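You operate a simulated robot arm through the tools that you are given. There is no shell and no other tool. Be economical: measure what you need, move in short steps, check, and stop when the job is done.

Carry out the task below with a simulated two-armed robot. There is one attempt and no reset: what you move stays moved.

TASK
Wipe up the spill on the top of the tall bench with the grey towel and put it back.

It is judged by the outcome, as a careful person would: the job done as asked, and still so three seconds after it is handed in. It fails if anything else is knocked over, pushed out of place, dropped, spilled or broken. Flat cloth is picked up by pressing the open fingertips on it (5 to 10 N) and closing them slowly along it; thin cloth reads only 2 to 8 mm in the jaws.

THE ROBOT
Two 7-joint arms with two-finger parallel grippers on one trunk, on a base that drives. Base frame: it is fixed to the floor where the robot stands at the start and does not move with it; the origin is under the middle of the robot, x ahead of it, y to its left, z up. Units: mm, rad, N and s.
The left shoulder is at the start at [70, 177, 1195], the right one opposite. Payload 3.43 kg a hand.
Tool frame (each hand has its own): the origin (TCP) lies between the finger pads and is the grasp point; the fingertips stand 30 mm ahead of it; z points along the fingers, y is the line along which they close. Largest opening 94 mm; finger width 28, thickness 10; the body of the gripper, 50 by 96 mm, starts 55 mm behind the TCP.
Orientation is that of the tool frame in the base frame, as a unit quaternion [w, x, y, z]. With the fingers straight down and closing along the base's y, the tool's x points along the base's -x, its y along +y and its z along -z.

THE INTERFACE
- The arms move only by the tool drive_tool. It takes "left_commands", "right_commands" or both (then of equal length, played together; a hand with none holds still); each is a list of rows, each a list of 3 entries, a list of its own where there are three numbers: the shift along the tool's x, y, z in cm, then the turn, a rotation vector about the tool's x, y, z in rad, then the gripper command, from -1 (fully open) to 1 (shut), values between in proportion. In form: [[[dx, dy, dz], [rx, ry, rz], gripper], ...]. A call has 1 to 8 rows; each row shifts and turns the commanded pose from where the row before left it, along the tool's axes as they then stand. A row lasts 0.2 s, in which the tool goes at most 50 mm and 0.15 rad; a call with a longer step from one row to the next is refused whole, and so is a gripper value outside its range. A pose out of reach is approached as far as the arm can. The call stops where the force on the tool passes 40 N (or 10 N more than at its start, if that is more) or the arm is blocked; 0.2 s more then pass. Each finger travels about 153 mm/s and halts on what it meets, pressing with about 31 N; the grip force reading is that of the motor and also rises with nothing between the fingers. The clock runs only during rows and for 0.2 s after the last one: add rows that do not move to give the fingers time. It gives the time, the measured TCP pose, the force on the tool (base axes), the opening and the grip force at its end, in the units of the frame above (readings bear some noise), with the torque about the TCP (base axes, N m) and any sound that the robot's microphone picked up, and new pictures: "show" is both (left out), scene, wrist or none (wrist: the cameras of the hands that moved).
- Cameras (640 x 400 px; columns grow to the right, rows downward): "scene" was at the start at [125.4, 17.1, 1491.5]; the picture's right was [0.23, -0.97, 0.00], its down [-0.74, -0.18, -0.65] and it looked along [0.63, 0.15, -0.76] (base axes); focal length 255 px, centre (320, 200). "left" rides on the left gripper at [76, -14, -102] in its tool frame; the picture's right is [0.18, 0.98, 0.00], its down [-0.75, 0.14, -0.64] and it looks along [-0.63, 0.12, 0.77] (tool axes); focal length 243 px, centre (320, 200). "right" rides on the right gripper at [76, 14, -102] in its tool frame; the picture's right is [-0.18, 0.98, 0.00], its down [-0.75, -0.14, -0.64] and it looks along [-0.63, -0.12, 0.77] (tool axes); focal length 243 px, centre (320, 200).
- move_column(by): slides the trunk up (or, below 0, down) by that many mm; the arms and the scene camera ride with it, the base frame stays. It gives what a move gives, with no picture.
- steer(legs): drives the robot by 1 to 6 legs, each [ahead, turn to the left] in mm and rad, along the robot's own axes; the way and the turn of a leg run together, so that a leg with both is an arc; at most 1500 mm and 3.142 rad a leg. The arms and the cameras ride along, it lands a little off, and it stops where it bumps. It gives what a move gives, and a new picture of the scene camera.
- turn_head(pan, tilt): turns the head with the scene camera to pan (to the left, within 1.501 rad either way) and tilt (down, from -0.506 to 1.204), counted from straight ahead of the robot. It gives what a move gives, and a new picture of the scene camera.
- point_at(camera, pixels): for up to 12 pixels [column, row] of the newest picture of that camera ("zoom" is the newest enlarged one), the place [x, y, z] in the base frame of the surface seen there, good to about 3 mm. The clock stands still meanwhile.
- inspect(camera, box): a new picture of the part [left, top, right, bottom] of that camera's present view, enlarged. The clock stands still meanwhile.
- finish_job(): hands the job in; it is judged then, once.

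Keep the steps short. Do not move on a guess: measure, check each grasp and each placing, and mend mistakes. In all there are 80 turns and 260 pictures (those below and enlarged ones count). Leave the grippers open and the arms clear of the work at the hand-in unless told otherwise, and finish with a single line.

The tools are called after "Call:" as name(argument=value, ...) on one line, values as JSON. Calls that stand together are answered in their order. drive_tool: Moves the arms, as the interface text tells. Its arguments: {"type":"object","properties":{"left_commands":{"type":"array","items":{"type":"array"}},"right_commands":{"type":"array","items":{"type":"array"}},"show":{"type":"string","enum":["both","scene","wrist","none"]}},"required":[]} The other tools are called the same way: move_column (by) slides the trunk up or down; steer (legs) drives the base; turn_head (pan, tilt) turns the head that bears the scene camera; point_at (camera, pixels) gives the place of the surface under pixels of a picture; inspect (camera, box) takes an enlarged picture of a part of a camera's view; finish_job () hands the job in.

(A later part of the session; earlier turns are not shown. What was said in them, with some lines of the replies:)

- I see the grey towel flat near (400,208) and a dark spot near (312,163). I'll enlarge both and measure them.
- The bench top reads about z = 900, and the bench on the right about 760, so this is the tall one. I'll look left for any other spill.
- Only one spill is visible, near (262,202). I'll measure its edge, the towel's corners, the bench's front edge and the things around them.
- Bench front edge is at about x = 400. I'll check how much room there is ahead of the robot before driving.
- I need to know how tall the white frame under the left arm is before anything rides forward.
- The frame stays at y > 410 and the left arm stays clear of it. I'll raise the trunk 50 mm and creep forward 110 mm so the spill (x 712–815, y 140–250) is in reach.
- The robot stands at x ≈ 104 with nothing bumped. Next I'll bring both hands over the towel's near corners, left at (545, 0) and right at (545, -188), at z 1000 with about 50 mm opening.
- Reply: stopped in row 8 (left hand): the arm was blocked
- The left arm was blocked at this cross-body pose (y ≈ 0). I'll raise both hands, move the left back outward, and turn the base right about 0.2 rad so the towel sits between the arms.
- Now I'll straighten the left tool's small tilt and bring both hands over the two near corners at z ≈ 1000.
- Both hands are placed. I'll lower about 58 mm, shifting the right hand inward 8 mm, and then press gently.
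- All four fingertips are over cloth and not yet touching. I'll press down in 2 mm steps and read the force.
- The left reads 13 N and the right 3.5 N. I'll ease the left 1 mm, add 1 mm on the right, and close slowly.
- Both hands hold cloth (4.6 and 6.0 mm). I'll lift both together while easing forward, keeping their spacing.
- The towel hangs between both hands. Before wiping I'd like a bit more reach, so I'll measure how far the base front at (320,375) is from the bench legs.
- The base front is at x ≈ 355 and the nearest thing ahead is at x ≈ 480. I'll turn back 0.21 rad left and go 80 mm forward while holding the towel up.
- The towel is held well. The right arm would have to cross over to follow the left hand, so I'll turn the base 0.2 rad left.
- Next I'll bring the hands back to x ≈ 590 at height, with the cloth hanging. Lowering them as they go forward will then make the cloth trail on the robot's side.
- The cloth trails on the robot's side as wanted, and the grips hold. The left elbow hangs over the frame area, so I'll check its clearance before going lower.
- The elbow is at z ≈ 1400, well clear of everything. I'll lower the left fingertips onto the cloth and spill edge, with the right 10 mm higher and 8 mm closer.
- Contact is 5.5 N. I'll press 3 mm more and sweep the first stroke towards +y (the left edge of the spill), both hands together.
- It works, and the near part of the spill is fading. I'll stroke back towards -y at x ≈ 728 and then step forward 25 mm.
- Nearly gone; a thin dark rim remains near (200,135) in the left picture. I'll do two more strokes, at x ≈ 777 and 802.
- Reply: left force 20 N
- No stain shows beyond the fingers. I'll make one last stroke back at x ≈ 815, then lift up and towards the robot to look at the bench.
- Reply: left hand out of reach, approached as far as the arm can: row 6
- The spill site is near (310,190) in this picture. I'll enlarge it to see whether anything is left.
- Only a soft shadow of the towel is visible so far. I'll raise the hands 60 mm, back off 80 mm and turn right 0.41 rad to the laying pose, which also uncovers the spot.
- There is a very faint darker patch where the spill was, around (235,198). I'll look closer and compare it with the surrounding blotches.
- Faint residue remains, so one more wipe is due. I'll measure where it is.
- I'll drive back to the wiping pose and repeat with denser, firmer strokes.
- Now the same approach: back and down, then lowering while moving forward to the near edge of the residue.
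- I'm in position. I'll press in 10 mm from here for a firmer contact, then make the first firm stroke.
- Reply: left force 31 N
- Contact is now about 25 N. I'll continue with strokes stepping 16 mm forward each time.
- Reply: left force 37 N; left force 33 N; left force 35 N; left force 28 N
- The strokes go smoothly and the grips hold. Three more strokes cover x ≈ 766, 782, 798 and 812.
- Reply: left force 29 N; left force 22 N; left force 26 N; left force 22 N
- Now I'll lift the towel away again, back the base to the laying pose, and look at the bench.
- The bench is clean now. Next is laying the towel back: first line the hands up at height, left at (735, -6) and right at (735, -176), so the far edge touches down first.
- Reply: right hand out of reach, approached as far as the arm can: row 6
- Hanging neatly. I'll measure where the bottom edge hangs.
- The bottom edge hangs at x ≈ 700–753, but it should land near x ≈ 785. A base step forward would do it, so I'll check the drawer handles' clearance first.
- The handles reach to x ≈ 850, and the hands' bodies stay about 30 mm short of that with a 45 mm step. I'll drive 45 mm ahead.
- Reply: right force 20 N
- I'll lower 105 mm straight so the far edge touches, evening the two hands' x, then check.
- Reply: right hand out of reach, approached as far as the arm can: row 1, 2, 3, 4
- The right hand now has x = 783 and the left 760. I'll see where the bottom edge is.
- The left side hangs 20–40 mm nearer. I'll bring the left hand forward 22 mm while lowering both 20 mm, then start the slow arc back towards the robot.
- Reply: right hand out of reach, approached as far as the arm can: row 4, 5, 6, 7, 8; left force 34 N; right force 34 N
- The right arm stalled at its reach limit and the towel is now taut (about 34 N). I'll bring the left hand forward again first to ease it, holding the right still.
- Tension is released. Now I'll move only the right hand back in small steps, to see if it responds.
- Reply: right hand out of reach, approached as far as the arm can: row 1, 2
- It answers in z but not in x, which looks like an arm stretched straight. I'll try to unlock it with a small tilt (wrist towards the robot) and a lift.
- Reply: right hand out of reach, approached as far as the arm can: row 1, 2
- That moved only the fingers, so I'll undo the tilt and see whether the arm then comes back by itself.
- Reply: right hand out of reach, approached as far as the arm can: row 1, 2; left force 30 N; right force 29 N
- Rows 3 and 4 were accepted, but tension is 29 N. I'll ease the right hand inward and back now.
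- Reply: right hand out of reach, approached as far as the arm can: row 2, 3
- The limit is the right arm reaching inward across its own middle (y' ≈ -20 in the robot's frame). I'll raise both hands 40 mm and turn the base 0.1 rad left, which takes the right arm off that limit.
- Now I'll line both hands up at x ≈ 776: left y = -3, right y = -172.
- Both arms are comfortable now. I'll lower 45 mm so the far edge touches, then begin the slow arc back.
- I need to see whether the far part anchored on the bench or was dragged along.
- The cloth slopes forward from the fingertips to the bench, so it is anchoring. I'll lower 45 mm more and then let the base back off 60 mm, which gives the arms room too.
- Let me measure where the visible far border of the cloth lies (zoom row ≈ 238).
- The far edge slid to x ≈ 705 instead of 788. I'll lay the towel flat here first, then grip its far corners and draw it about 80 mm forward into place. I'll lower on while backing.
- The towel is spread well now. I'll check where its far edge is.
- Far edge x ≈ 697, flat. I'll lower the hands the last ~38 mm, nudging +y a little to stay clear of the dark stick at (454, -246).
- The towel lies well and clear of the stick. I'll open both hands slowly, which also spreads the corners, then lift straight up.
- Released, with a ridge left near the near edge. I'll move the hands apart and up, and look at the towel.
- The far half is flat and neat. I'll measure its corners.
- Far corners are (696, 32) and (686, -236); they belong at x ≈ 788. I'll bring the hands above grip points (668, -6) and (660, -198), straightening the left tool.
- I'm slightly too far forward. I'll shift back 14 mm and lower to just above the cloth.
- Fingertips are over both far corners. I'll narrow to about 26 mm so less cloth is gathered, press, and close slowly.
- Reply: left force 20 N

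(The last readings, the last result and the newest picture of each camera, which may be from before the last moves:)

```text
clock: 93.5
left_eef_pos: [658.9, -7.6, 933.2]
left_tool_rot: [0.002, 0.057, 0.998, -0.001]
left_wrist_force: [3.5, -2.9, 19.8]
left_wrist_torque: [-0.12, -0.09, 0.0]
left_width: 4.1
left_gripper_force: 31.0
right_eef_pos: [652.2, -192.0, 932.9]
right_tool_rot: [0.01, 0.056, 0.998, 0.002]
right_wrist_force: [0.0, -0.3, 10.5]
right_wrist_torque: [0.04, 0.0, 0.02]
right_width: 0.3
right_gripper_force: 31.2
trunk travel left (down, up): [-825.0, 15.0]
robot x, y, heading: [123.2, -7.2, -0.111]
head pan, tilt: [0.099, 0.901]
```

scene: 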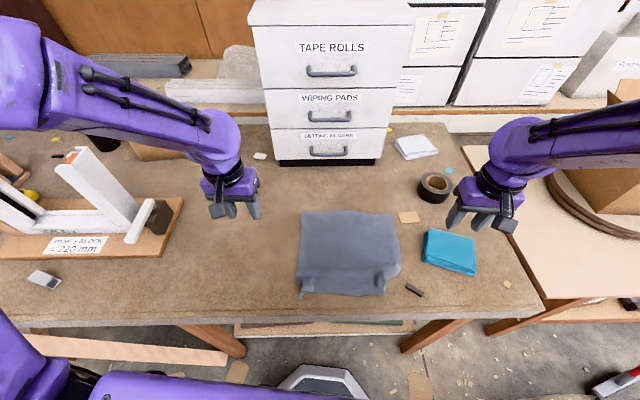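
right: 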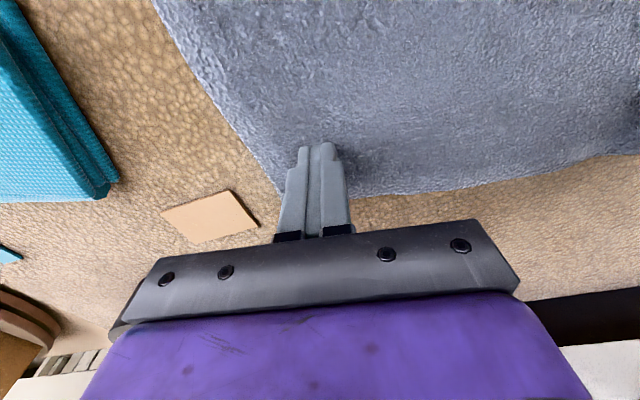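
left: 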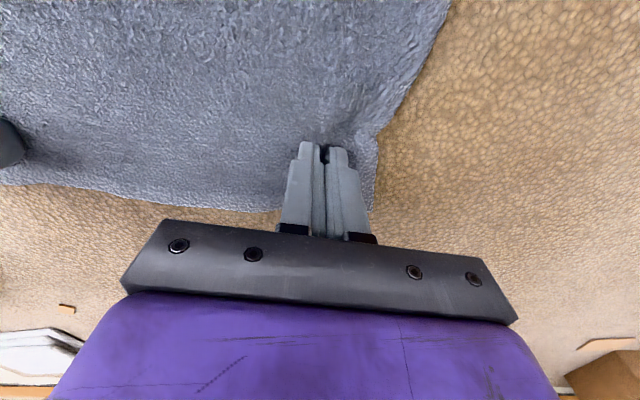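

The left caught cloth (4.1 mm) and the right missed (0.3 mm). I'll reopen the right wider and retry with more pressure.

Call:
drive_tool(right_commands=[[[0, 0, -0.5], [0, 0, 0], 0.5], [[0, 0.2, 0], [0, 0, 0], 0.05], [[0, 0, 0.5], [0, 0, 0], 0.05], [[0, 0, 0.2], [0, 0, 0], 0.05]], show="none")

Call:
drive_tool(right_commands=[[[0, 0, 0.05], [0, 0, 0], 0.15], [[0, 0, 0], [0, 0, 0], 0.3], [[0, 0, 0], [0, 0, 0], 0.45], [[0, 0, 0], [0, 0, 0], 0.6], [[0, 0, 0], [0, 0, 0], 0.75], [[0, 0, 0], [0, 0, 0], 0.9], [[0, 0, 0], [0, 0, 0], 1], [[0, 0, 0], [0, 0, 0], 1]], show="wrist")

```text
clock: 94.5
left_eef_pos: [656.0, -7.8, 932.6]
left_tool_rot: [0.001, 0.057, 0.998, 0.0]
left_wrist_force: [8.1, -2.8, 12.6]
left_wrist_torque: [-0.08, -0.22, 0.05]
left_width: 3.8
left_gripper_force: 31.0
right_eef_pos: [651.7, -189.9, 932.9]
right_tool_rot: [0.011, 0.056, 0.998, 0.001]
right_wrist_force: [-6.2, -0.1, 21.7]
right_wrist_torque: [-0.22, 0.31, -0.04]
right_width: 44.7
right_gripper_force: 0.2
trunk travel left (down, up): [-825.0, 15.0]
robot x, y, heading: [124.9, -5.7, -0.111]
head pan, tilt: [0.099, 0.901]
```

```text
clock: 96.3
left_eef_pos: [657.6, -7.8, 933.3]
left_tool_rot: [0.001, 0.057, 0.998, 0.0]
left_wrist_force: [1.9, -6.3, 11.8]
left_wrist_torque: [-0.12, -0.04, -0.01]
left_width: 4.0
left_gripper_force: 30.7
right_eef_pos: [652.5, -189.2, 932.5]
right_tool_rot: [0.012, 0.056, 0.998, 0.001]
right_wrist_force: [6.2, 1.5, 37.5]
right_wrist_torque: [-0.06, 0.02, -0.07]
right_width: 6.6
right_gripper_force: 30.7
trunk travel left (down, up): [-825.0, 15.0]
robot x, y, heading: [124.0, -5.3, -0.113]
head pan, tilt: [0.099, 0.901]
```

right: 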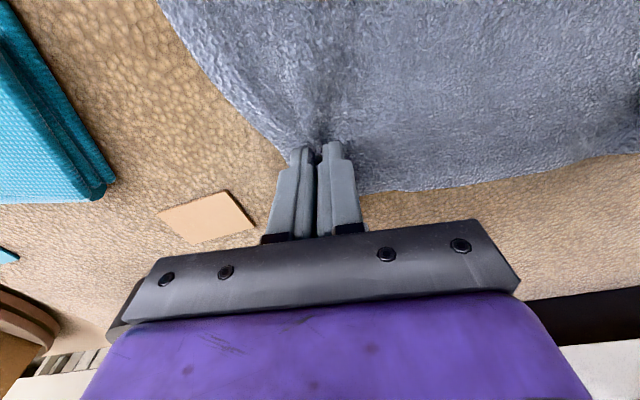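

Both now hold cloth (4.0 and 6.6 mm). I'll lift 10 mm and draw the towel forward, about 95 mm in all.

Call:
drive_tool(left_commands=[[[0, 0, -0.8], [0, 0, 0], 1], [[-0.5, 0.06, -0.4], [0, 0, 0], 1], [[-1.4, 0.16, 0], [0, 0, 0], 1], [[-1.5, 0.17, 0], [0, 0, 0], 1], [[-1.5, 0.17, 0], [0, 0, 0], 1], [[-1.5, 0.17, 0], [0, 0, 0], 1], [[-1.5, 0.17, 0], [0, 0, 0], 1], [[-1.5, 0.17, 0], [0, 0, 0], 1]], right_commands=[[[0, 0, -0.9], [0, 0, 0], 1], [[-0.5, 0.06, -0.4], [0, 0, 0], 1], [[-1.4, 0.16, 0], [0, 0, 0], 1], [[-1.5, 0.17, 0], [0, 0, 0], 1], [[-1.5, 0.17, 0], [0, 0, 0], 1], [[-1.5, 0.17, 0], [0, 0, 0], 1], [[-1.5, 0.17, 0], [0, 0, 0], 1], [[-1.5, 0.17, 0], [0, 0, 0], 1]], show="scene")

```text
clock: 98.2
left_eef_pos: [756.3, -8.7, 943.8]
left_tool_rot: [-0.001, 0.057, 0.998, 0.0]
left_wrist_force: [-1.0, -5.6, -0.2]
left_wrist_torque: [-0.18, 0.02, 0.02]
left_width: 3.7
left_gripper_force: 30.8
right_eef_pos: [750.8, -190.3, 942.2]
right_tool_rot: [0.007, 0.056, 0.998, 0.001]
right_wrist_force: [-0.1, 6.7, -0.8]
right_wrist_torque: [0.16, 0.02, -0.06]
right_width: 4.1
right_gripper_force: 30.7
trunk travel left (down, up): [-825.0, 15.0]
robot x, y, heading: [124.4, -9.2, -0.106]
head pan, tilt: [0.099, 0.901]
```

scene: 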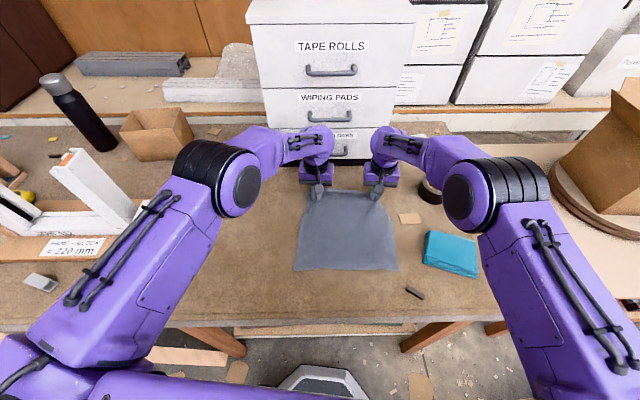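

The towel slid forward flat, and the near ridge has straightened out. I'll check the near corners.

Call:
point_at(camera="scene", pixels=[[297, 268], [346, 268], [396, 268], [303, 225], [392, 225], [308, 196], [345, 190]])

Call:
inspect(camera="scene", box=[260, 170, 420, 270])

```text
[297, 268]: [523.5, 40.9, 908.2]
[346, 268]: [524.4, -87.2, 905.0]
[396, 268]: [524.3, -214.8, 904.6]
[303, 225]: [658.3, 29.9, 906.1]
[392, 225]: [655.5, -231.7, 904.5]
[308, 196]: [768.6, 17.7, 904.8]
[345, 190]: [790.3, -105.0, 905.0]
```

```text
4.00 times, centred on (340, 220) of scene
```

zoom: 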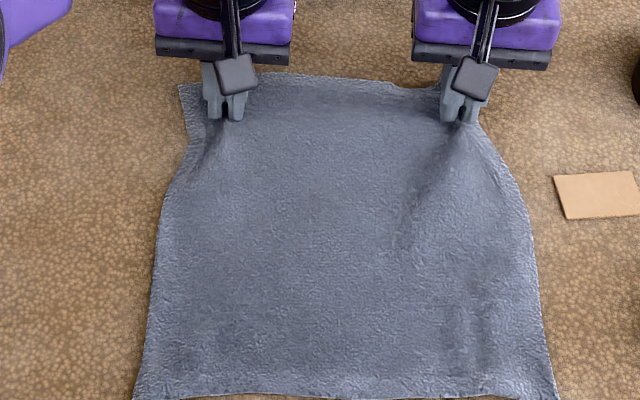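

It's almost exactly in its original place (near edge x 524 vs 518). I'll lower 9 mm, open slowly to spread the corners, and lift off.

Call:
drive_tool(left_commands=[[[0, 0.2, 0.5], [0, 0, 0], 1], [[0, 0.2, 0.4], [0, 0, 0], 0.8], [[0, 0, 0], [0, 0, 0], 0.6], [[0, 0, 0], [0, 0, 0], 0.4], [[0, 0, 0], [0, 0, 0], 0.2], [[0, 0, 0], [0, 0, 0], 0], [[0, 0, -2], [0, 0, 0], 0], [[0, 0, -4], [0, 0, 0], 0]], right_commands=[[[0, -0.2, 0.5], [0, 0, 0], 1], [[0, -0.2, 0.3], [0, 0, 0], 0.8], [[0, 0, 0], [0, 0, 0], 0.6], [[0, 0, 0], [0, 0, 0], 0.4], [[0, 0, 0], [0, 0, 0], 0.2], [[0, 0, 0], [0, 0, 0], 0], [[0, 0, -2], [0, 0, 0], 0], [[0, 0, -4], [0, 0, 0], 0]], show="none")

Call:
drive_tool(left_commands=[[[0, 0, -4], [0, 0, 0], -0.5], [[2, 1, -4], [0, 0, 0], -1], [[3, 3, -3], [0, 0, 0], -1], [[3, 3, -3], [0, 0, 0], -1], [[3, 3, 0], [0, 0, 0], -1], [[3, 3, 0], [0, 0, 0], -1], [[0, 3, 0], [0, 0, 0], -1]], right_commands=[[[0, 0, -4], [0, 0, 0], -0.5], [[2, -1, -4], [0, 0, 0], -1], [[3, -3, -3], [0, 0, 0], -1], [[3, -3, -3], [0, 0, 0], -1], [[3, -3, 0], [0, 0, 0], -1], [[3, -3, 0], [0, 0, 0], -1], [[0, -1, 0], [0, 0, 0], -1]], show="scene")

Call:
inspect(camera="scene", box=[220, 140, 460, 290])

```text
clock: 100.0
left_eef_pos: [752.7, -2.9, 995.1]
left_tool_rot: [0.0, 0.056, 0.998, 0.001]
left_wrist_force: [-0.2, -0.9, 0.1]
left_wrist_torque: [0.02, -0.03, -0.02]
left_width: 47.0
left_gripper_force: 0.0
right_eef_pos: [744.5, -192.1, 997.1]
right_tool_rot: [0.009, 0.055, 0.998, 0.001]
right_wrist_force: [-0.3, -1.1, -0.2]
right_wrist_torque: [0.0, -0.03, 0.0]
right_width: 46.8
right_gripper_force: 0.0
trunk travel left (down, up): [-825.0, 15.0]
robot x, y, heading: [124.5, -7.8, -0.115]
head pan, tilt: [0.099, 0.901]
```

```text
refused: row 3 steps farther than a row can; nothing moved
```

```text
2.67 times, centred on (340, 215) of scene
```

zoom: 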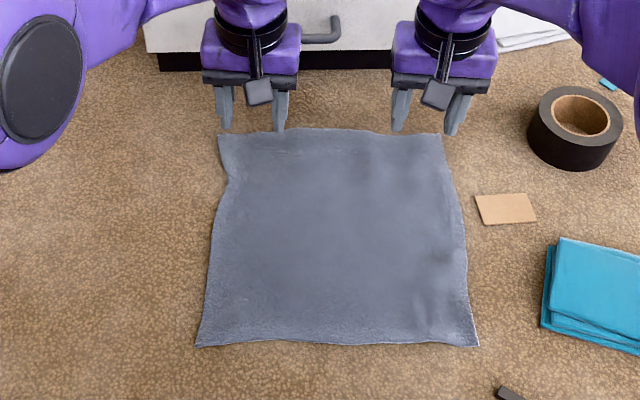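

The towel lies flat in its original place. Now I'll retreat the arms with smaller rows: up first, then back and apart.

Call:
drive_tool(left_commands=[[[0, 0, -4], [0, 0, 0], -0.3], [[0, 0, -4], [0, 0, 0], -1], [[2, 2, -3], [0, 0, 0], -1], [[2, 2, -3], [0, 0, 0], -1], [[3, 3, 0], [0, 0, 0], -1], [[3, 3, 0], [0, 0, 0], -1], [[3, 3, 0], [0, 0, 0], -1]], right_commands=[[[0, 0, -4], [0, 0, 0], -0.3], [[0, 0, -4], [0, 0, 0], -1], [[2, -1, -3], [0, 0, 0], -1], [[2, -1, -3], [0, 0, 0], -1], [[3, -1, 0], [0, 0, 0], -1], [[3, -1, 0], [0, 0, 0], -1], [[3, -1, 0], [0, 0, 0], -1]], show="none")

Call:
steer(legs=[[-120, 0], [0, 0.11]])

Call:
inspect(camera="scene", box=[160, 120, 480, 320])

```text
clock: 101.5
left_eef_pos: [636.4, 140.4, 1135.5]
left_tool_rot: [0.001, 0.057, 0.998, 0.0]
left_wrist_force: [1.0, -0.1, 0.1]
left_wrist_torque: [0.01, -0.01, 0.0]
left_width: 94.2
left_gripper_force: 0.1
right_eef_pos: [607.8, -229.4, 1135.1]
right_tool_rot: [0.01, 0.055, 0.998, 0.001]
right_wrist_force: [-0.8, -0.5, 0.3]
right_wrist_torque: [-0.03, -0.04, 0.01]
right_width: 93.9
right_gripper_force: 0.0
trunk travel left (down, up): [-825.0, 15.0]
robot x, y, heading: [124.2, -9.1, -0.106]
head pan, tilt: [0.099, 0.901]
```

```text
clock: 103.3
left_eef_pos: [505.9, 205.6, 1133.9]
left_tool_rot: [0.0, 0.002, 1.0, 0.002]
left_wrist_force: [0.1, -0.7, 0.2]
left_wrist_torque: [-0.03, 0.02, -0.05]
left_width: 94.1
left_gripper_force: 0.0
right_eef_pos: [516.4, -163.4, 1133.5]
right_tool_rot: [0.007, 0.001, 1.0, 0.004]
right_wrist_force: [0.7, -0.5, -0.6]
right_wrist_torque: [-0.02, 0.02, 0.01]
right_width: 94.2
right_gripper_force: 0.1
trunk travel left (down, up): [-825.0, 15.0]
robot x, y, heading: [5.6, 7.2, -0.005]
head pan, tilt: [0.099, 0.901]
```

scene: 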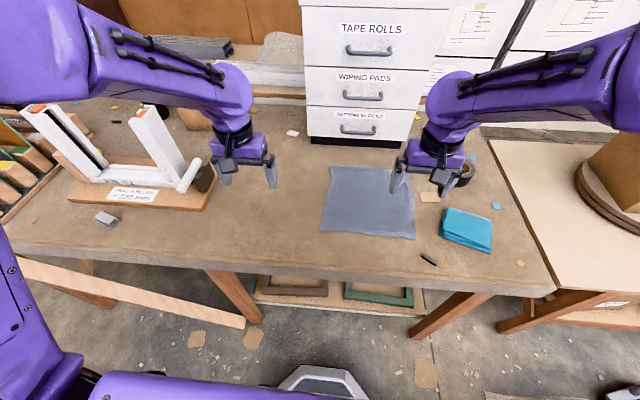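

```text
2.00 times, centred on (320, 220) of scene
```

zoom: 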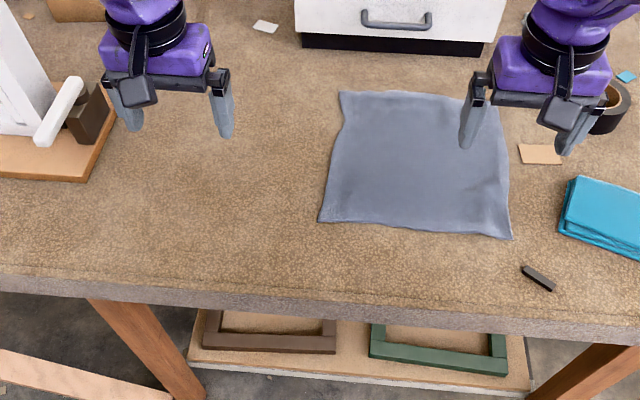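

The spill is gone, the towel lies flat in its original place, nothing else has moved, and both grippers are open and clear. I'll hand the job in.

Call:
finish_job()

```text
The job is handed in.
```

I wiped the spill off the top of the tall bench with the grey towel and laid the towel flat again within about 10 mm of where it started, with nothing else disturbed.
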